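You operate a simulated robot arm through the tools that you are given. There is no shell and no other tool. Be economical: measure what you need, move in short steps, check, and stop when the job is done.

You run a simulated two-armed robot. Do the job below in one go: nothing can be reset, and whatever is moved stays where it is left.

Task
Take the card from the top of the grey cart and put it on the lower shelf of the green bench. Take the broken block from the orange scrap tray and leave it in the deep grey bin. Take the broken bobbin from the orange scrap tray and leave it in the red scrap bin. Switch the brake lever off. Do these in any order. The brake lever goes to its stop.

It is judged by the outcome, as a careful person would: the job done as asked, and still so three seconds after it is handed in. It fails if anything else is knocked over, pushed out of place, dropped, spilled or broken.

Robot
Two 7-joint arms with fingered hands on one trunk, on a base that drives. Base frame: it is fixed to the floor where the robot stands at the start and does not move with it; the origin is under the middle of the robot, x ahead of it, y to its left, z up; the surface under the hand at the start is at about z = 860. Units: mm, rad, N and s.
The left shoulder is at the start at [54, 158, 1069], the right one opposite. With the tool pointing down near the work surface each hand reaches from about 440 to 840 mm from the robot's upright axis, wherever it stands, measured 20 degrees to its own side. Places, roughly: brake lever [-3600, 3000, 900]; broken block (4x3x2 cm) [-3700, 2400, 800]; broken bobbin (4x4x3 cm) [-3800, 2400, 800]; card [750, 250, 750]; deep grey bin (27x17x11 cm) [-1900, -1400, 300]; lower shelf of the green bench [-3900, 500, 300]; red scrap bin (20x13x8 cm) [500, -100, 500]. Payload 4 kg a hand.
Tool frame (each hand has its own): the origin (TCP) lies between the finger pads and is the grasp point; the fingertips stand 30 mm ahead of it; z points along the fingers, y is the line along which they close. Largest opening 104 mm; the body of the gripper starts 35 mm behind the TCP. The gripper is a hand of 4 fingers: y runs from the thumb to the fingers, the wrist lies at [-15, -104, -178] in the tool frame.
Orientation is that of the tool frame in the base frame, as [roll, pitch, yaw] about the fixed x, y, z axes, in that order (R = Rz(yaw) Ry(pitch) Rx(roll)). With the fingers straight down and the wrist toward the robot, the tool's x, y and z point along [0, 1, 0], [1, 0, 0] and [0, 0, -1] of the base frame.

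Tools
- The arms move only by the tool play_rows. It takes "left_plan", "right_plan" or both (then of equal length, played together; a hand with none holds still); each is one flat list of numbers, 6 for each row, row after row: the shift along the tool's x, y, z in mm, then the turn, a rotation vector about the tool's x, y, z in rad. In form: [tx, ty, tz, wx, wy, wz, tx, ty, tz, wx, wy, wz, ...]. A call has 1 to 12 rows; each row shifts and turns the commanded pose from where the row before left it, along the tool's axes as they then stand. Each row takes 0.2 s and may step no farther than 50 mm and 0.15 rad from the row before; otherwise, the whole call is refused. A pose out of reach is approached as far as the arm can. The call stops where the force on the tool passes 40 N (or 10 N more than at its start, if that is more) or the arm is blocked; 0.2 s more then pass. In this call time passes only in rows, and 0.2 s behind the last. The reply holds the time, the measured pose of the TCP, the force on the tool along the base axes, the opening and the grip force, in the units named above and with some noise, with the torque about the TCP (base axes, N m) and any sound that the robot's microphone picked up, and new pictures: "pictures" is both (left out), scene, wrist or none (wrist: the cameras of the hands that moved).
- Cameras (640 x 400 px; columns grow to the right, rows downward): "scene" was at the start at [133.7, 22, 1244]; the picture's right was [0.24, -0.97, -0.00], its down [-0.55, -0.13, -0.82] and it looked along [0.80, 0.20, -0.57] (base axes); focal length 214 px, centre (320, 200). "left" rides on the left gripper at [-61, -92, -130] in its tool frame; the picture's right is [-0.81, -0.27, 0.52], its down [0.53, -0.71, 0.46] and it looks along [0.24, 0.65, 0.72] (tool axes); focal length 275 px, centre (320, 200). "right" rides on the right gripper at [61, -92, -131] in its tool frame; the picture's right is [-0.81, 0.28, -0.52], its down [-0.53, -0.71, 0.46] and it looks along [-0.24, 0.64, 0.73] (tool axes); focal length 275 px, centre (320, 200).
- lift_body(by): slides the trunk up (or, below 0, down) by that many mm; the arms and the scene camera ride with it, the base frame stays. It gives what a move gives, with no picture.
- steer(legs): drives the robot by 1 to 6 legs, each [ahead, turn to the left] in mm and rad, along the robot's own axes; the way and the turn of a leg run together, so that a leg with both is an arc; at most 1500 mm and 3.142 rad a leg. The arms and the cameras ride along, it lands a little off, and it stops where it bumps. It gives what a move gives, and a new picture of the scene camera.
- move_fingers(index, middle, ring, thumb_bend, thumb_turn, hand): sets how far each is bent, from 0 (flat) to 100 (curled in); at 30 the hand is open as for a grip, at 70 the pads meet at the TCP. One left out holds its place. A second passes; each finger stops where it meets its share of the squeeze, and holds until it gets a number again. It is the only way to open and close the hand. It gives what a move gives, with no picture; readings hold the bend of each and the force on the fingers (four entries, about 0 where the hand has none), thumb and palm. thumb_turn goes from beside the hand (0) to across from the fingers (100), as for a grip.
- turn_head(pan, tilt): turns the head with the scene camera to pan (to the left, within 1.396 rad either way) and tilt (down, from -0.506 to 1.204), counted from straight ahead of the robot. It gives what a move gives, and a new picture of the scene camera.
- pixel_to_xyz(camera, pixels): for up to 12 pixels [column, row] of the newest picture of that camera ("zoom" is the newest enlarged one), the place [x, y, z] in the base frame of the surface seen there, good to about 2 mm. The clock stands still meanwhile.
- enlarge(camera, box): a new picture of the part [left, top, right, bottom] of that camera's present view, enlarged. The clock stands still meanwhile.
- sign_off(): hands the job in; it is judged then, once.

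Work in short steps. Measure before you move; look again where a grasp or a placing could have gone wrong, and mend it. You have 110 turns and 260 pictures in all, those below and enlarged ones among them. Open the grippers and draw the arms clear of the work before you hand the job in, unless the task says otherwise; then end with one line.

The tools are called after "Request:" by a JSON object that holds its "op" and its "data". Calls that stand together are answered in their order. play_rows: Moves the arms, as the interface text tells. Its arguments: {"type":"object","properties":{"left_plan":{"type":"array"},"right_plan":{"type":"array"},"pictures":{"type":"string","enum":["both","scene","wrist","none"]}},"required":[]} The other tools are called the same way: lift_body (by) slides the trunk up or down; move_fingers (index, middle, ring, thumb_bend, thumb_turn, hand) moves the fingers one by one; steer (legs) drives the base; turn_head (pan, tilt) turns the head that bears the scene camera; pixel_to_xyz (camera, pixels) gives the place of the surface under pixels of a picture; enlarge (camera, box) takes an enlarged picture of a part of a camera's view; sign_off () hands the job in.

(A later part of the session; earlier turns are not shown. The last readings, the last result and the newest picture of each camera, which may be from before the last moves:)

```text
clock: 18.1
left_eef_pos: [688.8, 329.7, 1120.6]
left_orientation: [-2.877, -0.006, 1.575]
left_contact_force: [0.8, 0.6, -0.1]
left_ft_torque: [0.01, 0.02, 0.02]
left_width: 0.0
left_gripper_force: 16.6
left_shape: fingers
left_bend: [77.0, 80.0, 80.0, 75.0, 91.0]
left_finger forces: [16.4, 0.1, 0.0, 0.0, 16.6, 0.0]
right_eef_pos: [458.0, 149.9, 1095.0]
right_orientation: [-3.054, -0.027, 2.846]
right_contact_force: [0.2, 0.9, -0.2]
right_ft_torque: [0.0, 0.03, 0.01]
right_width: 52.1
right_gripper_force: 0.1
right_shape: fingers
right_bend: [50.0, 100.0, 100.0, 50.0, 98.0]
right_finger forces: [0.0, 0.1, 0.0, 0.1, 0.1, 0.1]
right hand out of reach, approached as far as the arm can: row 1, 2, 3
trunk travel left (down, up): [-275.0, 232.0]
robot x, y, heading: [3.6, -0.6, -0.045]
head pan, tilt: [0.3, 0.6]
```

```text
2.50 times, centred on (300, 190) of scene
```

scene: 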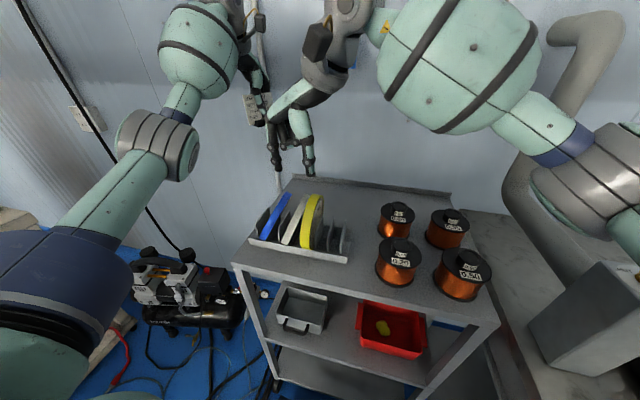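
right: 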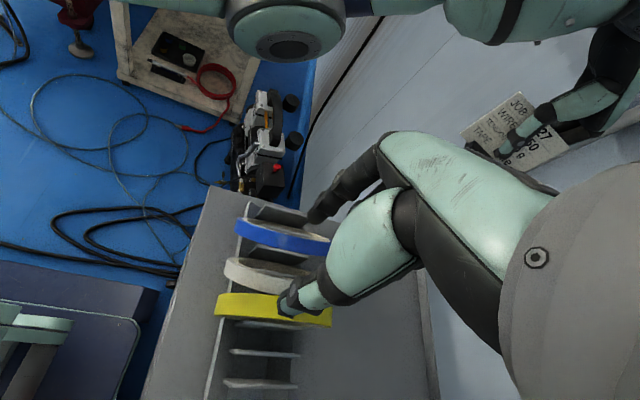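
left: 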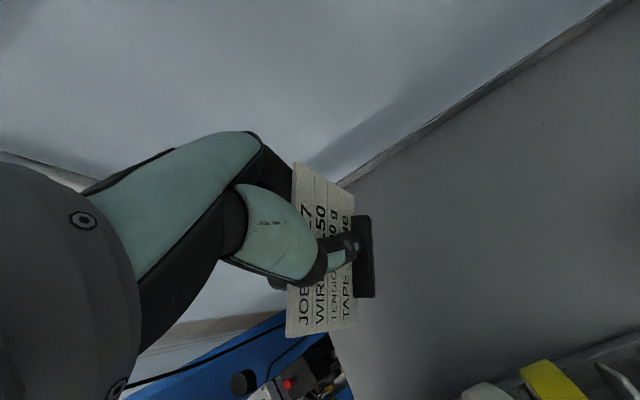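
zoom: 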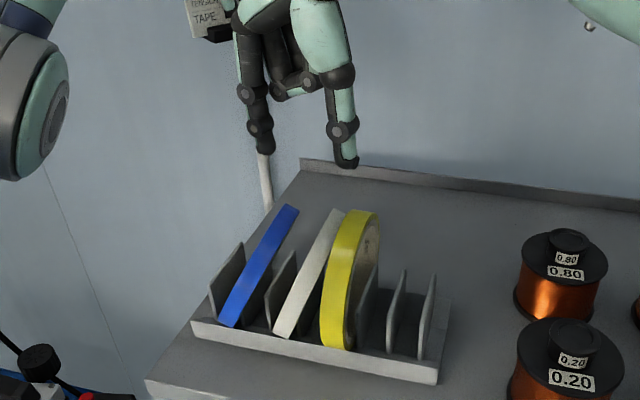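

Still out of reach. A lone thumb is enough as a pusher in any wrist direction, so I curl the index too and turn back to an easy yaw.

Request:
{"op": "move_fingers", "data": {"hand": "right", "index": 100}}

Request:
{"op": "play_rows", "data": {"right_plan": [0, 0, 0, 0, 0, 0.15, 0, 0, 0, 0, 0, 0.15, 0, 0, 0, 0, 0, 0.15, 0, 0, 0, -0.08, 0, 0.1, 0, 0, 0, 0, 0, 0]}}

Request:
{"op": "enlarge", "data": {"camera": "right", "box": [180, 160, 420, 360]}}

```text
clock: 19.1
left_eef_pos: [686.4, 330.2, 1120.2]
left_orientation: [-2.877, -0.006, 1.571]
left_contact_force: [0.0, 0.4, -0.3]
left_ft_torque: [0.03, 0.01, 0.0]
left_width: 0.0
left_gripper_force: 16.6
left_shape: fingers
left_bend: [77.0, 80.0, 80.0, 75.0, 91.0]
left_finger forces: [16.4, 0.0, 0.1, 0.1, 16.5, 0.0]
right_eef_pos: [457.9, 150.4, 1095.1]
right_orientation: [-3.053, -0.025, 2.844]
right_contact_force: [0.0, -0.7, -0.1]
right_ft_torque: [0.01, 0.01, -0.02]
right_width: 55.4
right_gripper_force: 0.0
right_shape: fingers
right_bend: [100.0, 100.0, 100.0, 50.0, 98.0]
right_finger forces: [0.0, 0.0, 0.1, 0.0, 0.0, 0.0]
trunk travel left (down, up): [-275.0, 232.0]
robot x, y, heading: [4.6, -3.7, -0.043]
head pan, tilt: [0.3, 0.6]
```

```text
clock: 20.3
left_eef_pos: [688.1, 329.6, 1120.4]
left_orientation: [-2.878, -0.005, 1.573]
left_contact_force: [0.4, -0.1, -0.2]
left_ft_torque: [0.02, -0.03, -0.02]
left_width: 0.0
left_gripper_force: 16.2
left_shape: fingers
left_bend: [77.0, 80.0, 80.0, 75.0, 91.0]
left_finger forces: [16.5, 0.0, 0.0, 0.0, 16.5, 0.1]
right_eef_pos: [461.1, 148.8, 1096.5]
right_orientation: [-3.131, 0.02, 2.296]
right_contact_force: [0.5, 0.0, -0.8]
right_ft_torque: [-0.01, -0.01, -0.02]
right_width: 55.6
right_gripper_force: 0.0
right_shape: fingers
right_bend: [100.0, 100.0, 100.0, 50.0, 98.0]
right_finger forces: [0.0, 0.0, 0.0, 0.0, 0.0, 0.1]
trunk travel left (down, up): [-275.0, 232.0]
robot x, y, heading: [8.4, -5.0, -0.042]
head pan, tilt: [0.3, 0.6]
```

scene: 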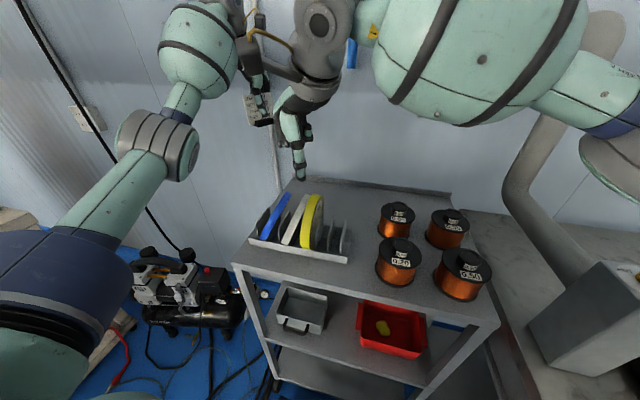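
right: 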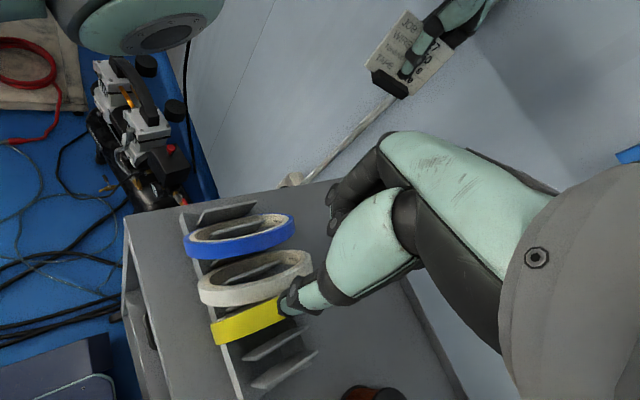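

```text
2.00 times, centred on (300, 260) of right
```

zoom: 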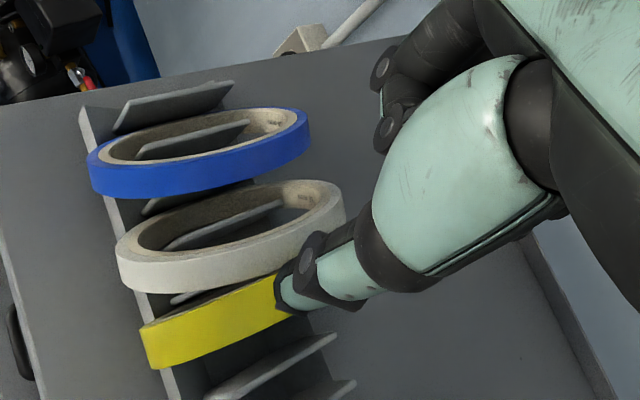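

Only the thumb points down now. I measure its tip and the reel top edges from the scene camera.

Request:
{"op": "pixel_to_xyz", "data": {"camera": "scene", "pixels": [[300, 177], [299, 165], [285, 199], [302, 200], [277, 215], [292, 218]]}}

Request:
{"op": "pixel_to_xyz", "data": {"camera": "right", "pixels": [[286, 302], [292, 305], [280, 240], [230, 248], [300, 265], [255, 295], [220, 293], [293, 225]]}}

```text
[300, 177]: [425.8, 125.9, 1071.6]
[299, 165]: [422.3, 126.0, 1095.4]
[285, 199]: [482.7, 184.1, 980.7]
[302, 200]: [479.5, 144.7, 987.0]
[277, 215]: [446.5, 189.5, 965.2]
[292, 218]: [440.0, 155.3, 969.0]
```

```text
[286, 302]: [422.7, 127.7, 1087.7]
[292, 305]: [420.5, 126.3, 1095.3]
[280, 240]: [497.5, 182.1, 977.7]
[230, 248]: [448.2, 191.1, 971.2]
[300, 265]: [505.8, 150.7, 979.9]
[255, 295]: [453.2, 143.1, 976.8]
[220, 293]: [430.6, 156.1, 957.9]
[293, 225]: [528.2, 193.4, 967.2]
```

Thumb tip is at about (430,129,1070), offset (−31,−20,−27) from the TCP. I hover it over the blue/white gap at (480,164).

Request:
{"op": "play_rows", "data": {"right_plan": [-3, 30.6, 20, 0, 0, 0, -3, 30.6, 20, 0, 0, 0, 0, 0, 10, 0, 0, 0, 0, 0, 0, 0, 0, 0]}}

Request:
{"op": "enlarge", "data": {"camera": "scene", "box": [230, 130, 358, 260]}}

```text
clock: 21.3
left_eef_pos: [687.1, 329.4, 1120.2]
left_orientation: [-2.88, -0.003, 1.573]
left_contact_force: [-0.4, 0.1, -1.3]
left_ft_torque: [-0.04, 0.02, 0.02]
left_width: 0.1
left_gripper_force: 16.5
left_shape: fingers
left_bend: [77.0, 80.0, 80.0, 75.0, 91.0]
left_finger forces: [16.5, 0.0, 0.0, 0.0, 16.5, 0.2]
right_eef_pos: [510.4, 185.3, 1044.4]
right_orientation: [-3.132, 0.02, 2.299]
right_contact_force: [0.0, -0.2, -0.9]
right_ft_torque: [0.0, 0.02, 0.03]
right_width: 55.8
right_gripper_force: 0.0
right_shape: fingers
right_bend: [100.0, 100.0, 100.0, 50.0, 98.0]
right_finger forces: [0.1, 0.1, 0.0, 0.0, 0.0, 0.0]
trunk travel left (down, up): [-275.0, 232.0]
robot x, y, heading: [5.1, -0.0, -0.048]
head pan, tilt: [0.3, 0.6]
```

scene: 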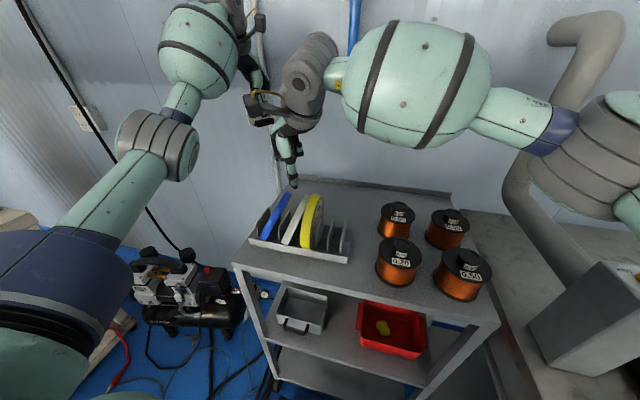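
right: 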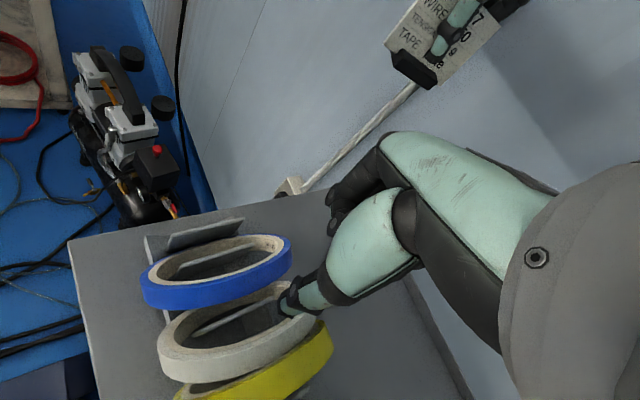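

```text
3.08 times, centred on (294, 195) of scene
```

zoom: 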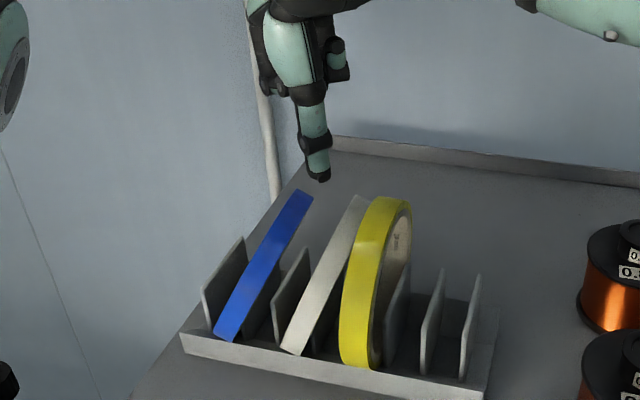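

The hover is exact. I lower 44 mm, push 30 mm to the left, and look.

Request:
{"op": "play_rows", "data": {"right_plan": [0, 0, 22, 0, 0, 0, 0, 0, 22, 0, 0, 0, 0, 0, 0, 0, 0, 0, 7.5, 6.6, 0, 0, 0, 0, 7.5, 6.6, 0, 0, 0, 0, 7.5, 6.6, 0, 0, 0, 0, 0, 0, 0, 0, 0, 0], "pictures": "none"}}

Request:
{"op": "enlarge", "data": {"camera": "scene", "box": [230, 130, 358, 260]}}

Request:
{"op": "enlarge", "data": {"camera": "right", "box": [100, 160, 420, 400]}}

```text
clock: 22.9
left_eef_pos: [687.6, 329.0, 1119.9]
left_orientation: [-2.878, -0.003, 1.575]
left_contact_force: [0.0, 0.2, -0.9]
left_ft_torque: [0.03, -0.02, 0.02]
left_width: 0.1
left_gripper_force: 15.9
left_shape: fingers
left_bend: [77.0, 80.0, 80.0, 75.0, 91.0]
left_finger forces: [16.6, 0.1, 0.1, 0.1, 16.4, 0.1]
right_eef_pos: [510.9, 215.1, 1000.8]
right_orientation: [-3.132, 0.022, 2.301]
right_contact_force: [-0.6, 1.0, 0.5]
right_ft_torque: [0.02, 0.0, -0.03]
right_width: 55.2
right_gripper_force: 0.1
right_shape: fingers
right_bend: [100.0, 100.0, 100.0, 50.0, 98.0]
right_finger forces: [0.0, 0.0, 0.0, 0.0, 0.0, 0.0]
trunk travel left (down, up): [-275.0, 232.0]
robot x, y, heading: [6.0, -1.4, -0.048]
head pan, tilt: [0.3, 0.6]
```

```text
3.08 times, centred on (294, 195) of scene
```

zoom: 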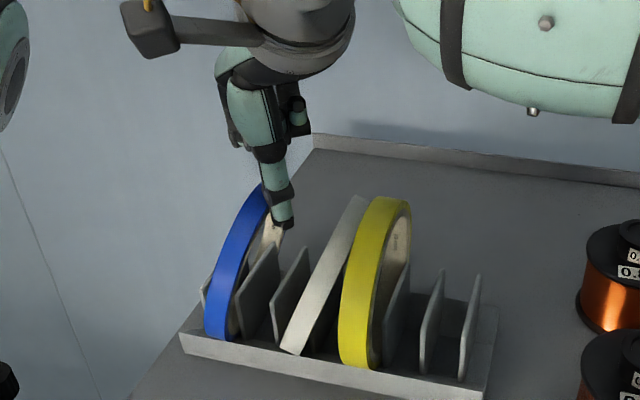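

```text
1.67 times, centred on (260, 280) of right
```

zoom: 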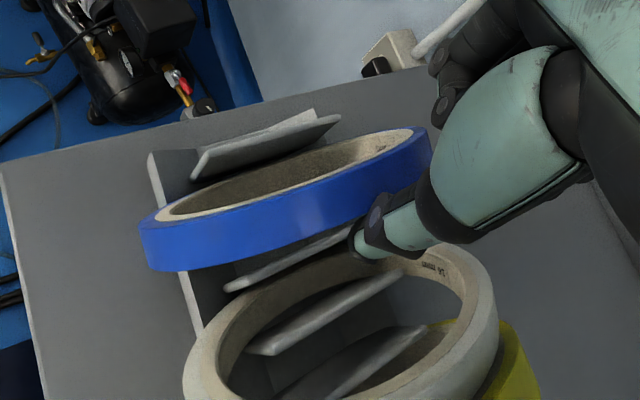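

Blue is nearly upright, following the thumb. I measure its top edge against the original y≈237.

Request:
{"op": "pixel_to_xyz", "data": {"camera": "scene", "pixels": [[279, 195], [277, 205], [274, 220], [273, 235]]}}

Request:
{"op": "play_rows", "data": {"right_plan": [4.5, 4, 0, 0, 0, 0, 4.5, 4, 0, 0, 0, 0, 0, 0, 0, 0, 0, 0], "pictures": "scene"}}

Request:
{"op": "enlarge", "data": {"camera": "scene", "box": [230, 130, 358, 260]}}

Request:
{"op": "pixel_to_xyz", "data": {"camera": "zoom", "pixels": [[255, 195], [245, 215], [228, 250], [215, 280], [214, 310], [205, 285]]}}

```text
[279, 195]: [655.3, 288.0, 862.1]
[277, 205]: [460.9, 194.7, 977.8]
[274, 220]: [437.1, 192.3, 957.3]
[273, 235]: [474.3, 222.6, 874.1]
```

```text
clock: 23.7
left_eef_pos: [687.6, 330.5, 1119.8]
left_orientation: [-2.878, -0.006, 1.572]
left_contact_force: [-1.0, -0.2, -0.7]
left_ft_torque: [0.05, 0.05, 0.01]
left_width: 0.1
left_gripper_force: 16.5
left_shape: fingers
left_bend: [77.0, 80.0, 80.0, 75.0, 91.0]
left_finger forces: [16.6, 0.0, 0.0, 0.0, 16.5, 0.0]
right_eef_pos: [510.4, 226.3, 999.7]
right_orientation: [-3.131, 0.022, 2.298]
right_contact_force: [1.0, -0.4, 0.2]
right_ft_torque: [0.01, 0.02, -0.02]
right_width: 55.3
right_gripper_force: 0.0
right_shape: fingers
right_bend: [100.0, 100.0, 100.0, 50.0, 98.0]
right_finger forces: [0.0, 0.0, 0.0, 0.1, 0.0, 0.0]
trunk travel left (down, up): [-275.0, 232.0]
robot x, y, heading: [4.0, -0.4, -0.047]
head pan, tilt: [0.3, 0.6]
```

scene: 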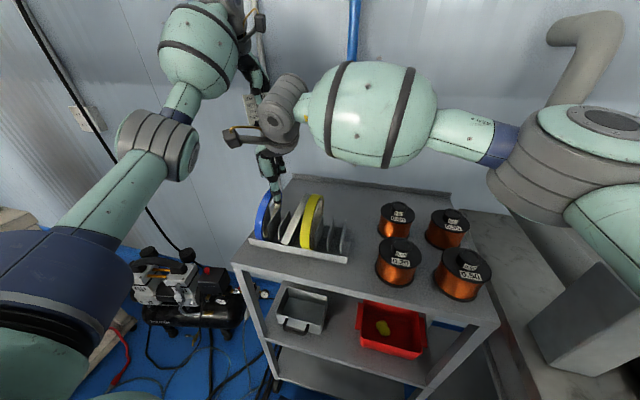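

```text
3.08 times, centred on (294, 195) of scene
```

zoom: 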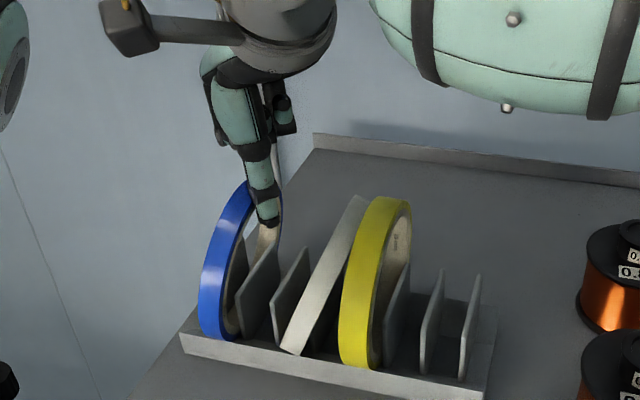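

```text
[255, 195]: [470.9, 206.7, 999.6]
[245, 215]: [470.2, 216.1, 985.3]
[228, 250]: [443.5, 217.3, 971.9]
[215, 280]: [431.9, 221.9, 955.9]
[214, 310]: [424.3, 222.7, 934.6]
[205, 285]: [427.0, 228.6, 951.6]
```

Blue is about 8° from vertical. I push another 8 mm, then back off to see whether it settles upright.

Request:
{"op": "play_rows", "data": {"right_plan": [3, 2.7, 0, 0, 0, 0, 3, 2.7, 0, 0, 0, 0, 0, 0, 0, 0, 0, 0, -7.5, -6.6, 0, 0, 0, 0, -7.5, -6.6, 0, 0, 0, 0], "pictures": "scene"}}

Request:
{"op": "enlarge", "data": {"camera": "scene", "box": [230, 130, 358, 260]}}

Request:
{"op": "pixel_to_xyz", "data": {"camera": "zoom", "pixels": [[245, 195], [235, 215], [222, 250], [212, 280], [210, 310], [205, 285]]}}

```text
clock: 24.9
left_eef_pos: [687.1, 329.2, 1120.2]
left_orientation: [-2.878, -0.006, 1.573]
left_contact_force: [0.5, -0.1, -0.6]
left_ft_torque: [0.0, 0.02, 0.01]
left_width: 0.0
left_gripper_force: 16.5
left_shape: fingers
left_bend: [77.0, 80.0, 80.0, 75.0, 91.0]
left_finger forces: [16.5, 0.1, 0.0, 0.0, 16.5, 0.0]
right_eef_pos: [511.4, 212.7, 1001.1]
right_orientation: [-3.132, 0.02, 2.3]
right_contact_force: [1.2, 0.7, 0.0]
right_ft_torque: [-0.01, 0.0, 0.04]
right_width: 55.4
right_gripper_force: 0.0
right_shape: fingers
right_bend: [100.0, 100.0, 100.0, 50.0, 98.0]
right_finger forces: [0.1, 0.1, 0.1, 0.1, 0.0, 0.0]
trunk travel left (down, up): [-275.0, 232.0]
robot x, y, heading: [5.3, -5.7, -0.042]
head pan, tilt: [0.3, 0.6]
```

scene: 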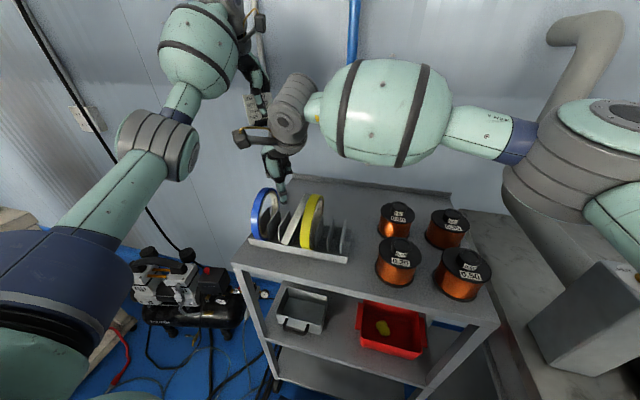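

```text
3.08 times, centred on (294, 195) of scene
```

zoom: 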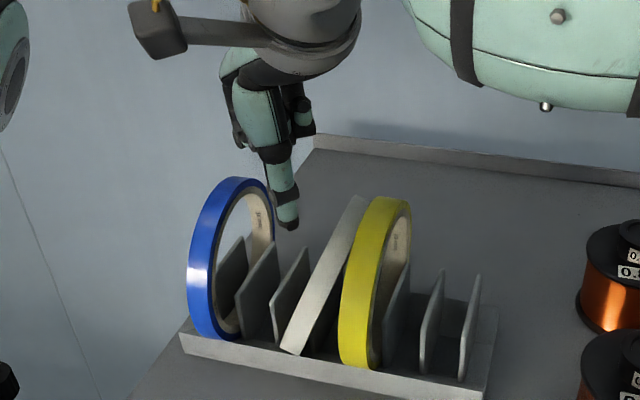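

```text
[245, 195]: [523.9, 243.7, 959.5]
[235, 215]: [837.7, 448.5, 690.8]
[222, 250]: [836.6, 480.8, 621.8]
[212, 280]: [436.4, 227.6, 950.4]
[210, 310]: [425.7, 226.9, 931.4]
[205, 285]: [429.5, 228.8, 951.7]
```

Blue stands upright again as it did at the start. For white, the gap to yellow only opens near the front and back rims, so I measure there, along with the right forearm's lowest point.

Request:
{"op": "pixel_to_xyz", "data": {"camera": "zoom", "pixels": [[545, 103], [480, 75], [225, 186], [195, 240], [205, 325], [362, 200], [330, 260], [290, 345], [400, 203], [350, 280], [345, 345], [410, 230]]}}

Request:
{"op": "enlarge", "data": {"camera": "right", "box": [100, 160, 420, 400]}}

Request:
{"op": "pixel_to_xyz", "data": {"camera": "zoom", "pixels": [[490, 300], [440, 255], [465, 310], [515, 365], [535, 400], [200, 340], [190, 380], [370, 250], [420, 265], [355, 375]]}}

```text
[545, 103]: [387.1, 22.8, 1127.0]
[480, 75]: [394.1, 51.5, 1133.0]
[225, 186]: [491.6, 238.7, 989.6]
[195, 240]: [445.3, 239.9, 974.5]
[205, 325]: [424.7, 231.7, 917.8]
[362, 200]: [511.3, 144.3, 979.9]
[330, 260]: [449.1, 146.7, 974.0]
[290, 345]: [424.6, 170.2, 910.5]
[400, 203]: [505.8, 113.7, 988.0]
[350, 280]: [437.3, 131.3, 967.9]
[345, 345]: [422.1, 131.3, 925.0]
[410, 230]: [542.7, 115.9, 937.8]
```

```text
1.67 times, centred on (260, 280) of right
```

zoom: 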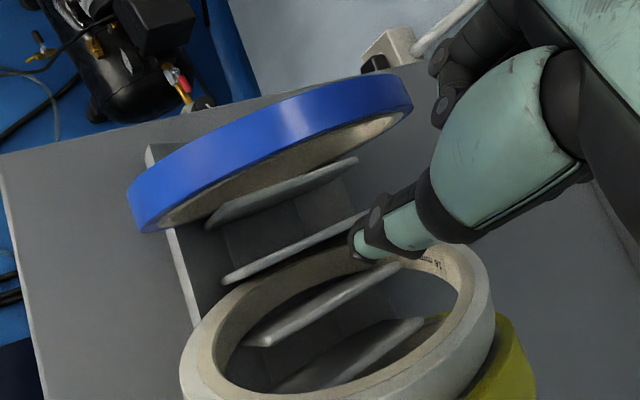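

```text
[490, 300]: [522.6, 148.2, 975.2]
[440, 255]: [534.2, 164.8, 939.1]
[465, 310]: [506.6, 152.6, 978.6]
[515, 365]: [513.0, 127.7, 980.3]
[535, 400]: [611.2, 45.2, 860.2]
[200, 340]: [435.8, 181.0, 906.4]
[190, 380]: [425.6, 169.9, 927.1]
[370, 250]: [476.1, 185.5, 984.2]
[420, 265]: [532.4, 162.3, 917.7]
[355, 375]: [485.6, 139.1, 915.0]
```

Blue's top is at y 238.7, as at the start. White's right face at the back rim (x≈538, z≈930) is at y≈152 and yellow's left face is at ≈135. I lift the thumb, go behind the reels and hover over that gap.

Request:
{"op": "play_rows", "data": {"right_plan": [0, 0, -45, 0, 0, 0, 0, 0, -10, 0, 0, 0, -39.5, 8.4, 0, 0, 0, 0, -39.5, 8.4, 0, 0, 0, 0, 0, 0, 0, 0, 0, 0]}}

Request:
{"op": "enlarge", "data": {"camera": "right", "box": [100, 160, 420, 400]}}

```text
clock: 26.1
left_eef_pos: [687.6, 330.2, 1121.3]
left_orientation: [-2.88, -0.005, 1.572]
left_contact_force: [0.4, -0.2, -0.8]
left_ft_torque: [0.01, -0.03, -0.03]
left_width: 0.0
left_gripper_force: 16.8
left_shape: fingers
left_bend: [77.0, 80.0, 80.0, 75.0, 91.0]
left_finger forces: [16.4, 0.1, 0.1, 0.0, 16.5, 0.0]
right_eef_pos: [572.9, 167.2, 1053.7]
right_orientation: [-3.13, 0.022, 2.299]
right_contact_force: [-0.4, 1.0, 0.1]
right_ft_torque: [0.01, -0.02, -0.04]
right_width: 55.7
right_gripper_force: 0.1
right_shape: fingers
right_bend: [100.0, 100.0, 100.0, 50.0, 98.0]
right_finger forces: [0.0, 0.0, 0.1, 0.0, 0.1, 0.0]
trunk travel left (down, up): [-275.0, 232.0]
robot x, y, heading: [1.8, -1.8, -0.045]
head pan, tilt: [0.3, 0.6]
```

scene: 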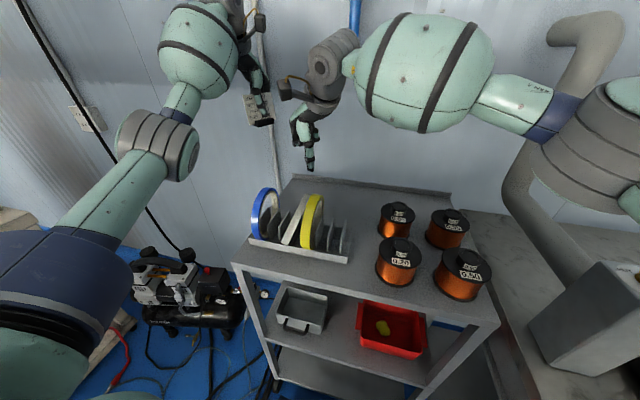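
right: 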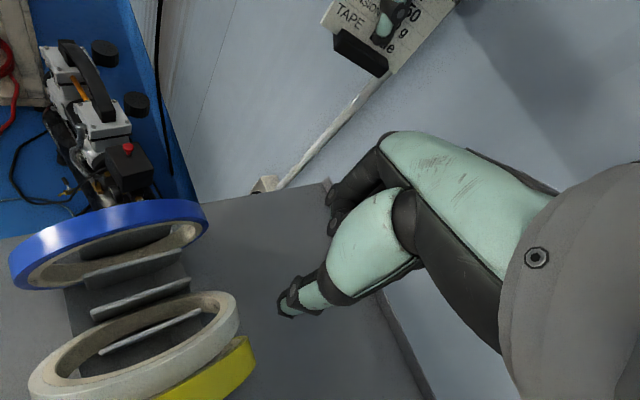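

```text
1.67 times, centred on (260, 280) of right
```

zoom: 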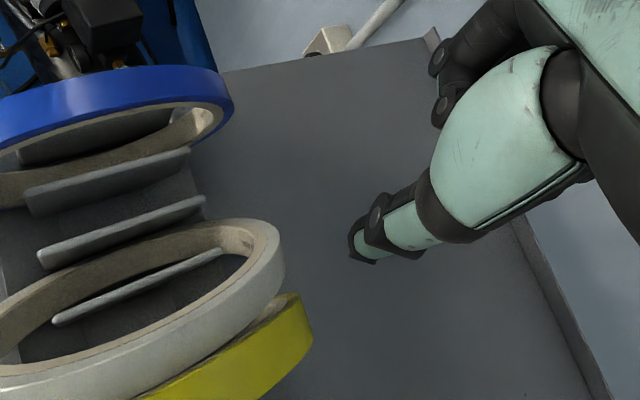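

I check the real thumb tip position and lower by 80 mm, staying about 6 mm behind the rims.

Request:
{"op": "pixel_to_xyz", "data": {"camera": "right", "pixels": [[283, 306], [287, 311], [296, 310], [232, 305], [237, 320], [252, 360], [245, 345]]}}

Request:
{"op": "pixel_to_xyz", "data": {"camera": "scene", "pixels": [[310, 168], [309, 160]]}}

Request:
{"op": "play_rows", "data": {"right_plan": [-3.5, 3.5, 26, 0, 0, 0, 0, 0, 27, 0, 0, 0, 0, 0, 27, 0, 0, 0, 0, 0, 0, 0, 0, 0]}}

Request:
{"op": "enlarge", "data": {"camera": "scene", "box": [230, 130, 358, 260]}}

```text
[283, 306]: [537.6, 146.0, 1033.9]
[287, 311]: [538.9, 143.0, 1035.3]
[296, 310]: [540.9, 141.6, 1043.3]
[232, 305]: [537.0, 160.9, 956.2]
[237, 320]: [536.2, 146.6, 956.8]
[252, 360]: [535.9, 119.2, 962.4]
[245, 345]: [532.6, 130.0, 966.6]
```

```text
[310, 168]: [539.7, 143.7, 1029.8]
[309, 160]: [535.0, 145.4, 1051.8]
```

```text
clock: 27.1
left_eef_pos: [687.0, 329.2, 1120.2]
left_orientation: [-2.878, -0.006, 1.572]
left_contact_force: [-0.1, 0.6, -0.5]
left_ft_torque: [-0.01, 0.01, 0.0]
left_width: 0.2
left_gripper_force: 16.4
left_shape: fingers
left_bend: [77.0, 80.0, 80.0, 75.0, 91.0]
left_finger forces: [16.5, 0.0, 0.0, 0.0, 16.5, 0.0]
right_eef_pos: [580.3, 167.0, 974.4]
right_orientation: [-3.131, 0.022, 2.298]
right_contact_force: [0.4, -0.1, -0.1]
right_ft_torque: [-0.01, -0.04, -0.02]
right_width: 55.5
right_gripper_force: 0.1
right_shape: fingers
right_bend: [100.0, 100.0, 100.0, 50.0, 98.0]
right_finger forces: [0.1, 0.0, 0.0, 0.0, 0.0, 0.0]
trunk travel left (down, up): [-275.0, 232.0]
robot x, y, heading: [7.2, -1.2, -0.045]
head pan, tilt: [0.3, 0.6]
```

scene: 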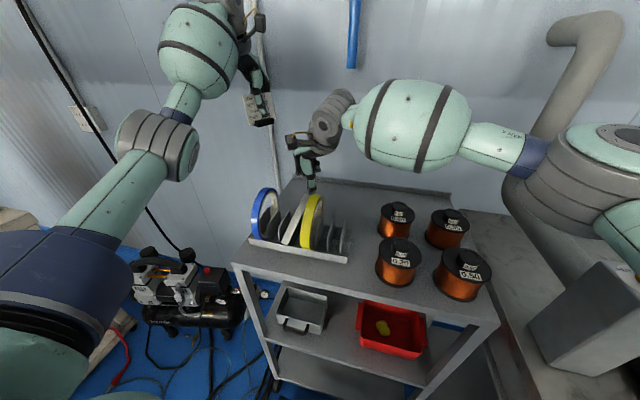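
right: 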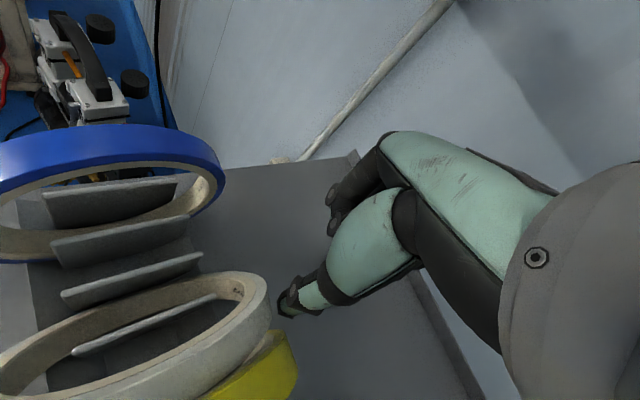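

```text
3.08 times, centred on (294, 195) of scene
```

zoom: 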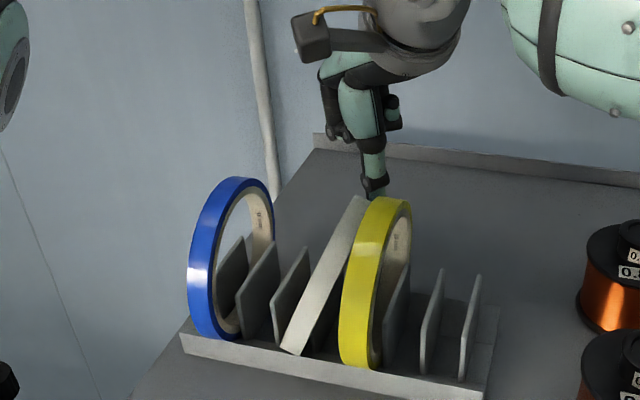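

The tip is at about (550,145,950), just behind the rims. I lower 28 mm more, come 8 mm toward the rim, then push 14 mm left.

Request:
{"op": "play_rows", "data": {"right_plan": [0, 0, 14, 0, 0, 0, 0, 0, 14, 0, 0, 0, 5.5, -6, 0, 0, 0, 0, 0, 0, 0, 0, 0, 0, 5.3, 4.6, 0, 0, 0, 0, 5.3, 4.6, 0, 0, 0, 0, 0, 0, 0, 0, 0, 0]}}

Request:
{"op": "enlarge", "data": {"camera": "scene", "box": [230, 130, 358, 260]}}

```text
clock: 28.7
left_eef_pos: [687.5, 329.3, 1121.4]
left_orientation: [-2.879, -0.003, 1.573]
left_contact_force: [0.0, 0.3, -0.5]
left_ft_torque: [-0.01, -0.01, -0.03]
left_width: 0.1
left_gripper_force: 16.6
left_shape: fingers
left_bend: [77.0, 80.0, 80.0, 75.0, 91.0]
left_finger forces: [16.5, 0.1, 0.1, 0.0, 16.6, 0.0]
right_eef_pos: [571.6, 178.7, 948.7]
right_orientation: [-3.132, 0.021, 2.299]
right_contact_force: [0.3, -0.2, 0.3]
right_ft_torque: [0.02, -0.02, 0.01]
right_width: 55.2
right_gripper_force: 0.0
right_shape: fingers
right_bend: [100.0, 100.0, 100.0, 50.0, 98.0]
right_finger forces: [0.0, 0.1, 0.0, 0.0, 0.0, 0.1]
trunk travel left (down, up): [-275.0, 232.0]
robot x, y, heading: [3.9, -2.9, -0.05]
head pan, tilt: [0.3, 0.6]
```

scene: 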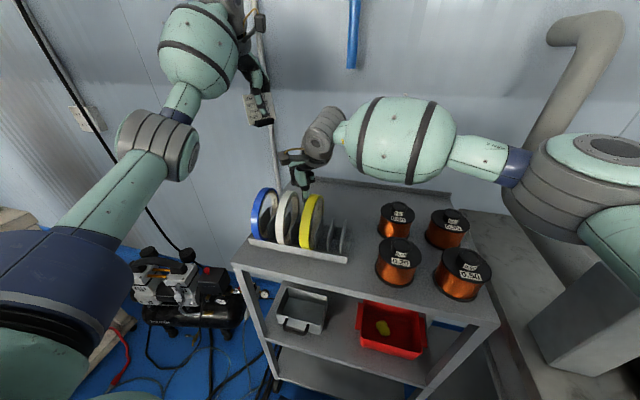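
right: 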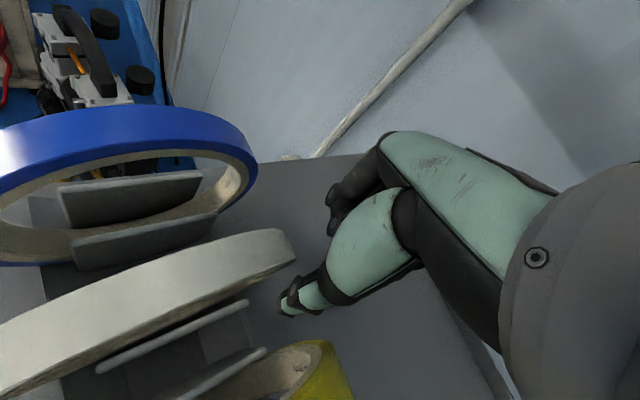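

```text
3.08 times, centred on (294, 195) of scene
```

zoom: 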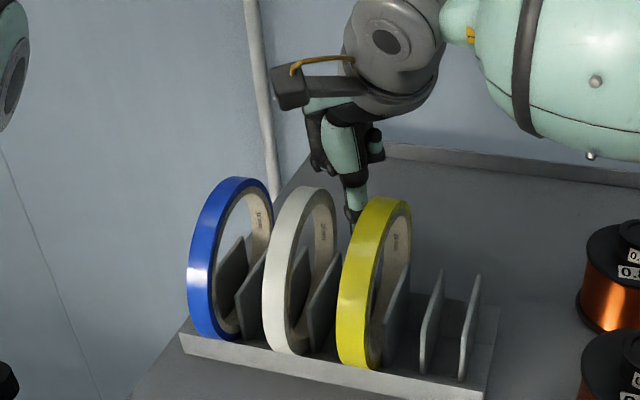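

White is upright again and the rack matches the starting picture. I back the thumb away (+x), then lift well clear.

Request:
{"op": "play_rows", "data": {"right_plan": [-10, 8, 0, 0, 0, 0, -7, 7, 0, 0, 0, 0, 0, 0, -40, 0, 0, 0, 0, 0, -45, 0, 0, 0, 0, 0, -45, 0, 0, 0, 0, 0, -20, 0, 0, 0], "pictures": "none"}}

Request:
{"op": "enlarge", "data": {"camera": "scene", "box": [230, 130, 358, 260]}}

Request:
{"op": "pixel_to_xyz", "data": {"camera": "zoom", "pixels": [[225, 186], [195, 240], [205, 325], [305, 193], [272, 240], [278, 335], [375, 203], [350, 280], [345, 345]]}}

```text
clock: 30.1
left_eef_pos: [686.4, 329.8, 1121.4]
left_orientation: [-2.878, -0.005, 1.573]
left_contact_force: [-0.4, -0.2, 0.4]
left_ft_torque: [-0.01, 0.0, 0.0]
left_width: 0.0
left_gripper_force: 16.3
left_shape: fingers
left_bend: [77.0, 80.0, 80.0, 75.0, 91.0]
left_finger forces: [16.4, 0.1, 0.0, 0.1, 16.5, 0.0]
right_eef_pos: [593.4, 180.1, 1100.6]
right_orientation: [-3.132, 0.02, 2.299]
right_contact_force: [1.3, 0.9, -0.6]
right_ft_torque: [-0.01, 0.0, 0.03]
right_width: 55.2
right_gripper_force: 0.1
right_shape: fingers
right_bend: [100.0, 100.0, 100.0, 50.0, 98.0]
right_finger forces: [0.0, 0.0, 0.0, 0.0, 0.0, 0.0]
trunk travel left (down, up): [-275.0, 232.0]
robot x, y, heading: [7.4, 1.3, -0.045]
head pan, tilt: [0.3, 0.6]
```

```text
3.08 times, centred on (294, 195) of scene
```

zoom: 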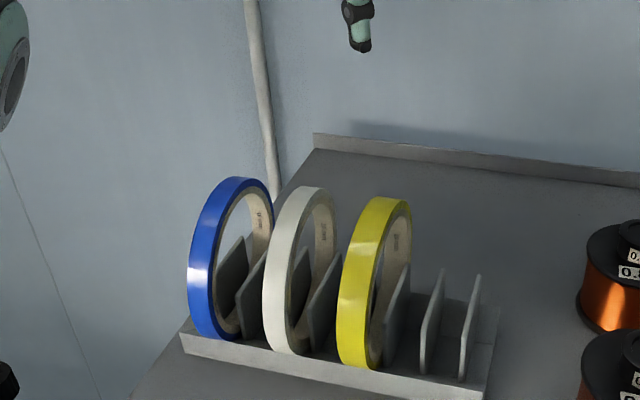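

```text
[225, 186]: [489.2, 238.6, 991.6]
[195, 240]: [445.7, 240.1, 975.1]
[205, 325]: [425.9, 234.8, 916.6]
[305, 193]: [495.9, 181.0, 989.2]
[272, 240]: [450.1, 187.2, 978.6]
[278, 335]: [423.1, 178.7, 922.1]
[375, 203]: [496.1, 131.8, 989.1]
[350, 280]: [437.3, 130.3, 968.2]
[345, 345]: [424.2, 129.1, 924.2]
```

All three reels stand as at the start. I bring the right hand back to its side and draw the left hand, with the card, back in.

Request:
{"op": "play_rows", "data": {"right_plan": [-21.6, -39.7, 0, 0, 0, 0, -21.6, -39.7, 0, 0, 0, 0, -21.6, -39.7, 0, 0, 0, 0, -21.6, -39.7, 0, 0, 0, 0, -21.6, -39.7, 0, 0, 0, 0, -21.6, -39.7, 0, 0, 0, 0, -21.6, -39.7, 0, 0, 0, 0, -21.6, -39.7, 0, 0, 0, 0, 0, 0, 0, 0, 0, 0.145, 0, 0, 0, 0, 0, 0.145, 0, 0, 0, 0, 0, 0.145, 0, 0, 0, 0, 0, 0.145], "left_plan": [0, 0, 0, 0, 0, 0, 0, 0, 0, 0, 0, 0, 0, 0, 0, 0, 0, 0, 0, 0, 0, 0, 0, 0, 0, -41, 5, 0, 0, 0, 0, -41, 5, 0, 0, 0, 0, -41, 5, 0, 0, 0, 0, -41, 5, 0, 0, 0, 0, -38, 5, 0, 0, 0, 0, 0, 0, 0, 0, 0, 0, 0, 0, 0, 0, 0, 0, 0, 0, 0, 0, 0]}}

Request:
{"op": "enlarge", "data": {"camera": "left", "box": [200, 100, 520, 400]}}

```text
clock: 32.7
left_eef_pos: [484.3, 331.2, 1148.9]
left_orientation: [-2.878, -0.003, 1.573]
left_contact_force: [-0.8, 1.0, -1.1]
left_ft_torque: [0.02, 0.03, 0.01]
left_width: 0.2
left_gripper_force: 16.6
left_shape: fingers
left_bend: [78.0, 80.0, 80.0, 75.0, 91.0]
left_finger forces: [16.8, 0.0, 0.0, 0.0, 16.9, 0.0]
right_eef_pos: [471.2, -161.1, 1104.7]
right_orientation: [3.14, 0.025, 1.716]
right_contact_force: [0.1, 0.4, -0.9]
right_ft_torque: [-0.02, 0.02, -0.01]
right_width: 55.4
right_gripper_force: 0.2
right_shape: fingers
right_bend: [100.0, 100.0, 100.0, 50.0, 98.0]
right_finger forces: [0.0, 0.1, 0.0, 0.1, 0.0, 0.0]
trunk travel left (down, up): [-275.0, 232.0]
robot x, y, heading: [4.9, -6.5, -0.044]
head pan, tilt: [0.3, 0.6]
```

scene: 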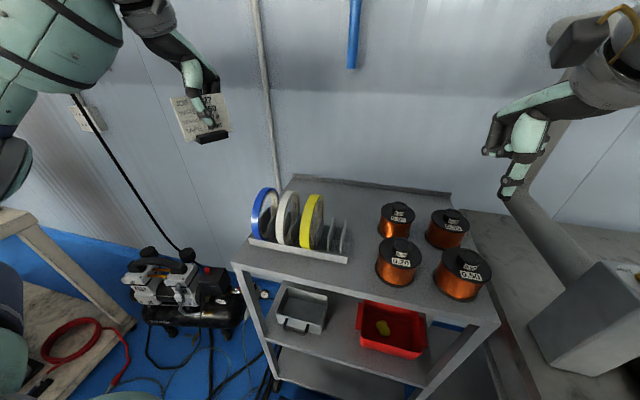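
right: 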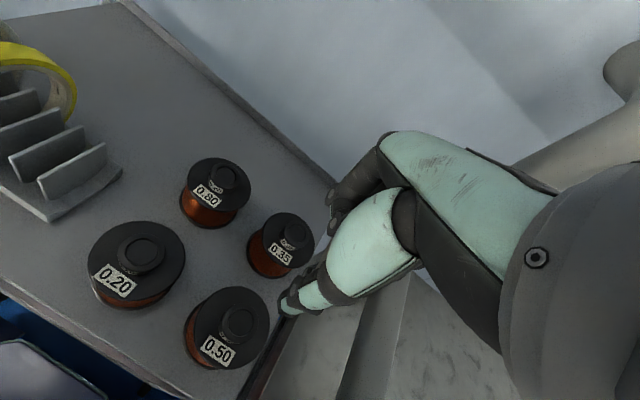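
left: 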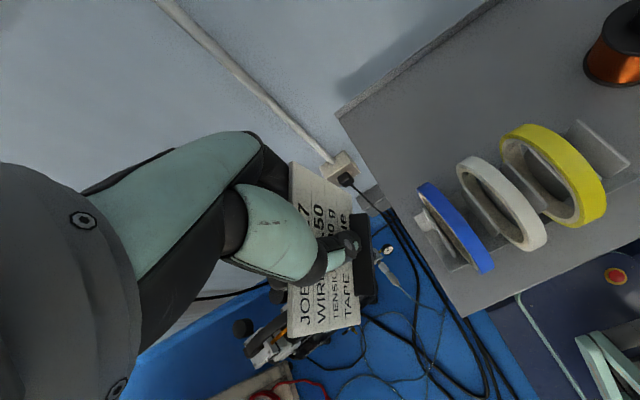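

```text
1.33 times, centred on (360, 250) of left
```

zoom: 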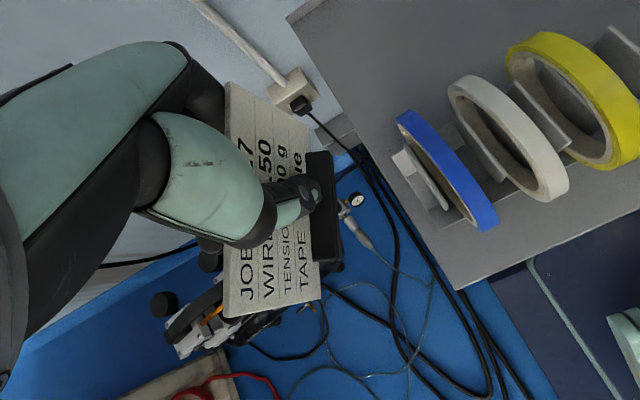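

Everything is clear. Now I look around to plan the drive, with the head left and then right.

Request:
{"op": "turn_head", "data": {"pan": 1.39, "tilt": 0.25}}

Request:
{"op": "turn_head", "data": {"pan": -1.39, "tilt": 0.25}}

```text
clock: 34.0
left_eef_pos: [483.5, 329.8, 1147.4]
left_orientation: [-2.88, -0.004, 1.572]
left_contact_force: [-0.8, 0.5, 0.0]
left_ft_torque: [-0.02, 0.01, -0.02]
left_width: 0.0
left_gripper_force: 17.3
left_shape: fingers
left_bend: [78.0, 80.0, 80.0, 75.0, 91.0]
left_finger forces: [16.9, 0.0, 0.0, 0.0, 16.9, 0.1]
right_eef_pos: [471.5, -160.3, 1104.5]
right_orientation: [3.136, 0.023, 1.718]
right_contact_force: [1.4, -0.1, -0.5]
right_ft_torque: [0.0, 0.01, 0.03]
right_width: 55.2
right_gripper_force: 0.2
right_shape: fingers
right_bend: [100.0, 100.0, 100.0, 50.0, 98.0]
right_finger forces: [0.1, 0.0, 0.1, 0.0, 0.0, 0.1]
trunk travel left (down, up): [-275.0, 232.0]
robot x, y, heading: [2.4, 0.4, -0.045]
head pan, tilt: [1.389, 0.25]
```

scene: 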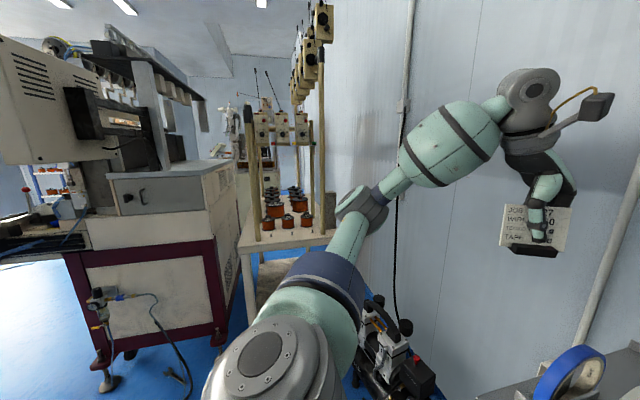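

```text
clock: 36.5
left_eef_pos: [484.0, 329.7, 1148.2]
left_orientation: [-2.878, -0.004, 1.574]
left_contact_force: [0.4, -0.7, -1.3]
left_ft_torque: [0.03, 0.0, -0.04]
left_width: 0.0
left_gripper_force: 16.9
left_shape: fingers
left_bend: [78.0, 80.0, 80.0, 75.0, 91.0]
left_finger forces: [17.0, 0.0, 0.0, 0.0, 16.8, 0.0]
right_eef_pos: [471.4, -161.1, 1104.2]
right_orientation: [3.138, 0.025, 1.718]
right_contact_force: [-0.3, 0.1, -0.4]
right_ft_torque: [-0.04, 0.0, 0.0]
right_width: 55.1
right_gripper_force: 0.0
right_shape: fingers
right_bend: [100.0, 100.0, 100.0, 50.0, 98.0]
right_finger forces: [0.1, 0.0, 0.0, 0.0, 0.0, 0.0]
trunk travel left (down, up): [-275.0, 232.0]
robot x, y, heading: [6.8, -2.3, -0.048]
head pan, tilt: [-1.389, 0.25]
```

scene: 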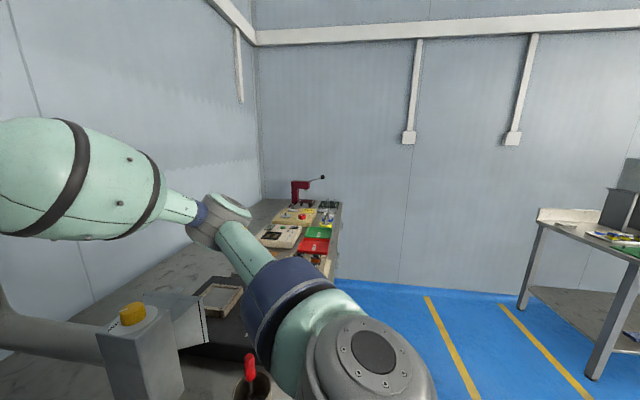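

I measure obstacle positions on this right-hand view, then check the left machine's corner.

Request:
{"op": "pixel_to_xyz", "data": {"camera": "scene", "pixels": [[340, 260], [340, 205], [400, 275], [540, 225], [590, 375], [525, 305], [635, 270], [430, 300], [505, 305], [630, 190], [330, 330], [470, 390]]}}

Request:
{"op": "turn_head", "data": {"pan": 1.39, "tilt": 0.5}}

Request:
{"op": "pixel_to_xyz", "data": {"camera": "scene", "pixels": [[100, 300], [30, 200], [230, 120], [240, 250], [130, 330], [10, 100], [200, 330], [60, 380], [10, 300], [220, 260], [180, 120], [80, 180]]}}

```text
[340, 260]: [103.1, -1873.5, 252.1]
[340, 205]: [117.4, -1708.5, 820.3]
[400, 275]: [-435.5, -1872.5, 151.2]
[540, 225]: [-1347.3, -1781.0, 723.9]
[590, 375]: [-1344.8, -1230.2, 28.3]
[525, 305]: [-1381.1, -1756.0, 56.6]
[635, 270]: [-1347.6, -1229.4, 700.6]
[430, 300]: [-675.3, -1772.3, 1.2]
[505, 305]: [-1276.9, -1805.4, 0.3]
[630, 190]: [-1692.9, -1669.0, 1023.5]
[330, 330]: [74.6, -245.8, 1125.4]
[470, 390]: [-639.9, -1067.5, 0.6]
```

```text
clock: 38.9
left_eef_pos: [484.4, 329.9, 1147.1]
left_orientation: [-2.879, -0.006, 1.572]
left_contact_force: [-0.6, 0.4, -0.8]
left_ft_torque: [-0.03, 0.02, 0.03]
left_width: 0.0
left_gripper_force: 16.6
left_shape: fingers
left_bend: [78.0, 80.0, 80.0, 75.0, 91.0]
left_finger forces: [17.0, 0.0, 0.0, 0.0, 16.9, 0.0]
right_eef_pos: [471.2, -161.4, 1105.2]
right_orientation: [3.14, 0.025, 1.72]
right_contact_force: [0.8, 0.1, 0.2]
right_ft_torque: [0.02, -0.01, -0.02]
right_width: 55.3
right_gripper_force: 0.0
right_shape: fingers
right_bend: [100.0, 100.0, 100.0, 50.0, 98.0]
right_finger forces: [0.1, 0.1, 0.0, 0.0, 0.0, 0.0]
trunk travel left (down, up): [-275.0, 232.0]
robot x, y, heading: [10.2, 0.1, -0.04]
head pan, tilt: [1.389, 0.499]
```

scene: 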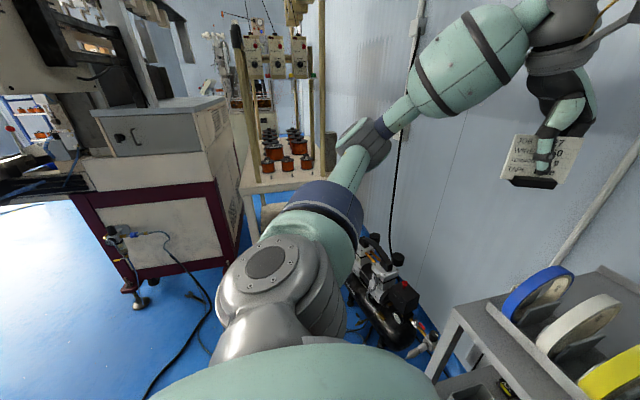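

```text
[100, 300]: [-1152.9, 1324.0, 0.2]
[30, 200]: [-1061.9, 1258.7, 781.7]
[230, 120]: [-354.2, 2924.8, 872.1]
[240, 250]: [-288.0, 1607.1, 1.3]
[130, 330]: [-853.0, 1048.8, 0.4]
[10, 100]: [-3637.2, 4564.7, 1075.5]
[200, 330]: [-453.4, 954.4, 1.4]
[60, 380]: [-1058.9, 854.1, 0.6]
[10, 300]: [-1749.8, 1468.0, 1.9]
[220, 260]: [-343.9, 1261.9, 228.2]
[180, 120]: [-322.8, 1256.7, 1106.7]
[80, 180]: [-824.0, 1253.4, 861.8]
```

The floor around x −1300…−200, |y|<1000 looks open. I back up 550 mm and turn left half-way to look toward the far side.

Request:
{"op": "steer", "data": {"legs": [[-550, 0.045], [0, 1.57]]}}

Request:
{"op": "turn_head", "data": {"pan": 1.2, "tilt": 0.3}}

```text
clock: 46.7
left_eef_pos: [-904.3, 472.0, 1148.7]
left_orientation: [-2.877, -0.005, -3.092]
left_contact_force: [0.5, -1.0, -0.5]
left_ft_torque: [0.01, -0.01, -0.01]
left_width: 0.2
left_gripper_force: 15.8
left_shape: fingers
left_bend: [78.0, 80.0, 80.0, 75.0, 91.0]
left_finger forces: [16.0, 0.0, 0.1, 0.0, 15.9, 0.0]
right_eef_pos: [-413.2, 481.8, 1104.9]
right_orientation: [3.138, 0.023, -2.946]
right_contact_force: [-0.8, -1.2, -0.7]
right_ft_torque: [-0.01, -0.02, 0.02]
right_width: 55.2
right_gripper_force: 0.1
right_shape: fingers
right_bend: [100.0, 100.0, 100.0, 50.0, 98.0]
right_finger forces: [0.0, 0.0, 0.1, 0.1, 0.0, 0.0]
trunk travel left (down, up): [-275.0, 232.0]
robot x, y, heading: [-538.1, 11.4, 1.572]
head pan, tilt: [1.389, 0.499]
```

scene: 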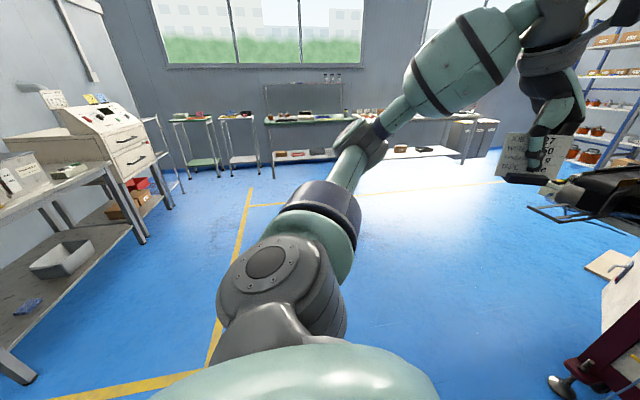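

```text
clock: 47.5
left_eef_pos: [-904.4, 457.2, 1154.0]
left_orientation: [-2.891, -0.004, -3.092]
left_contact_force: [-0.3, -0.9, -0.5]
left_ft_torque: [0.02, 0.0, -0.04]
left_width: 0.0
left_gripper_force: 16.5
left_shape: fingers
left_bend: [78.0, 80.0, 80.0, 75.0, 91.0]
left_finger forces: [16.6, 0.0, 0.1, 0.1, 16.6, 0.0]
right_eef_pos: [-413.4, 468.2, 1112.2]
right_orientation: [3.127, 0.029, -2.947]
right_contact_force: [0.3, 1.1, 0.4]
right_ft_torque: [-0.01, -0.03, -0.01]
right_width: 55.3
right_gripper_force: 0.1
right_shape: fingers
right_bend: [100.0, 100.0, 100.0, 50.0, 97.0]
right_finger forces: [0.0, 0.0, 0.0, 0.1, 0.1, 0.0]
trunk travel left (down, up): [-275.0, 232.0]
robot x, y, heading: [-535.7, 10.7, 1.572]
head pan, tilt: [1.201, 0.3]
```

scene: 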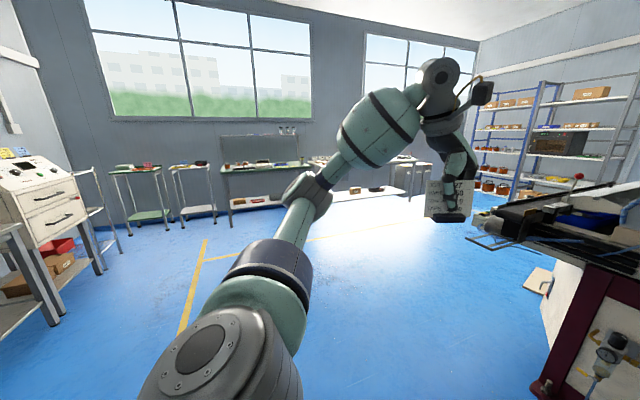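

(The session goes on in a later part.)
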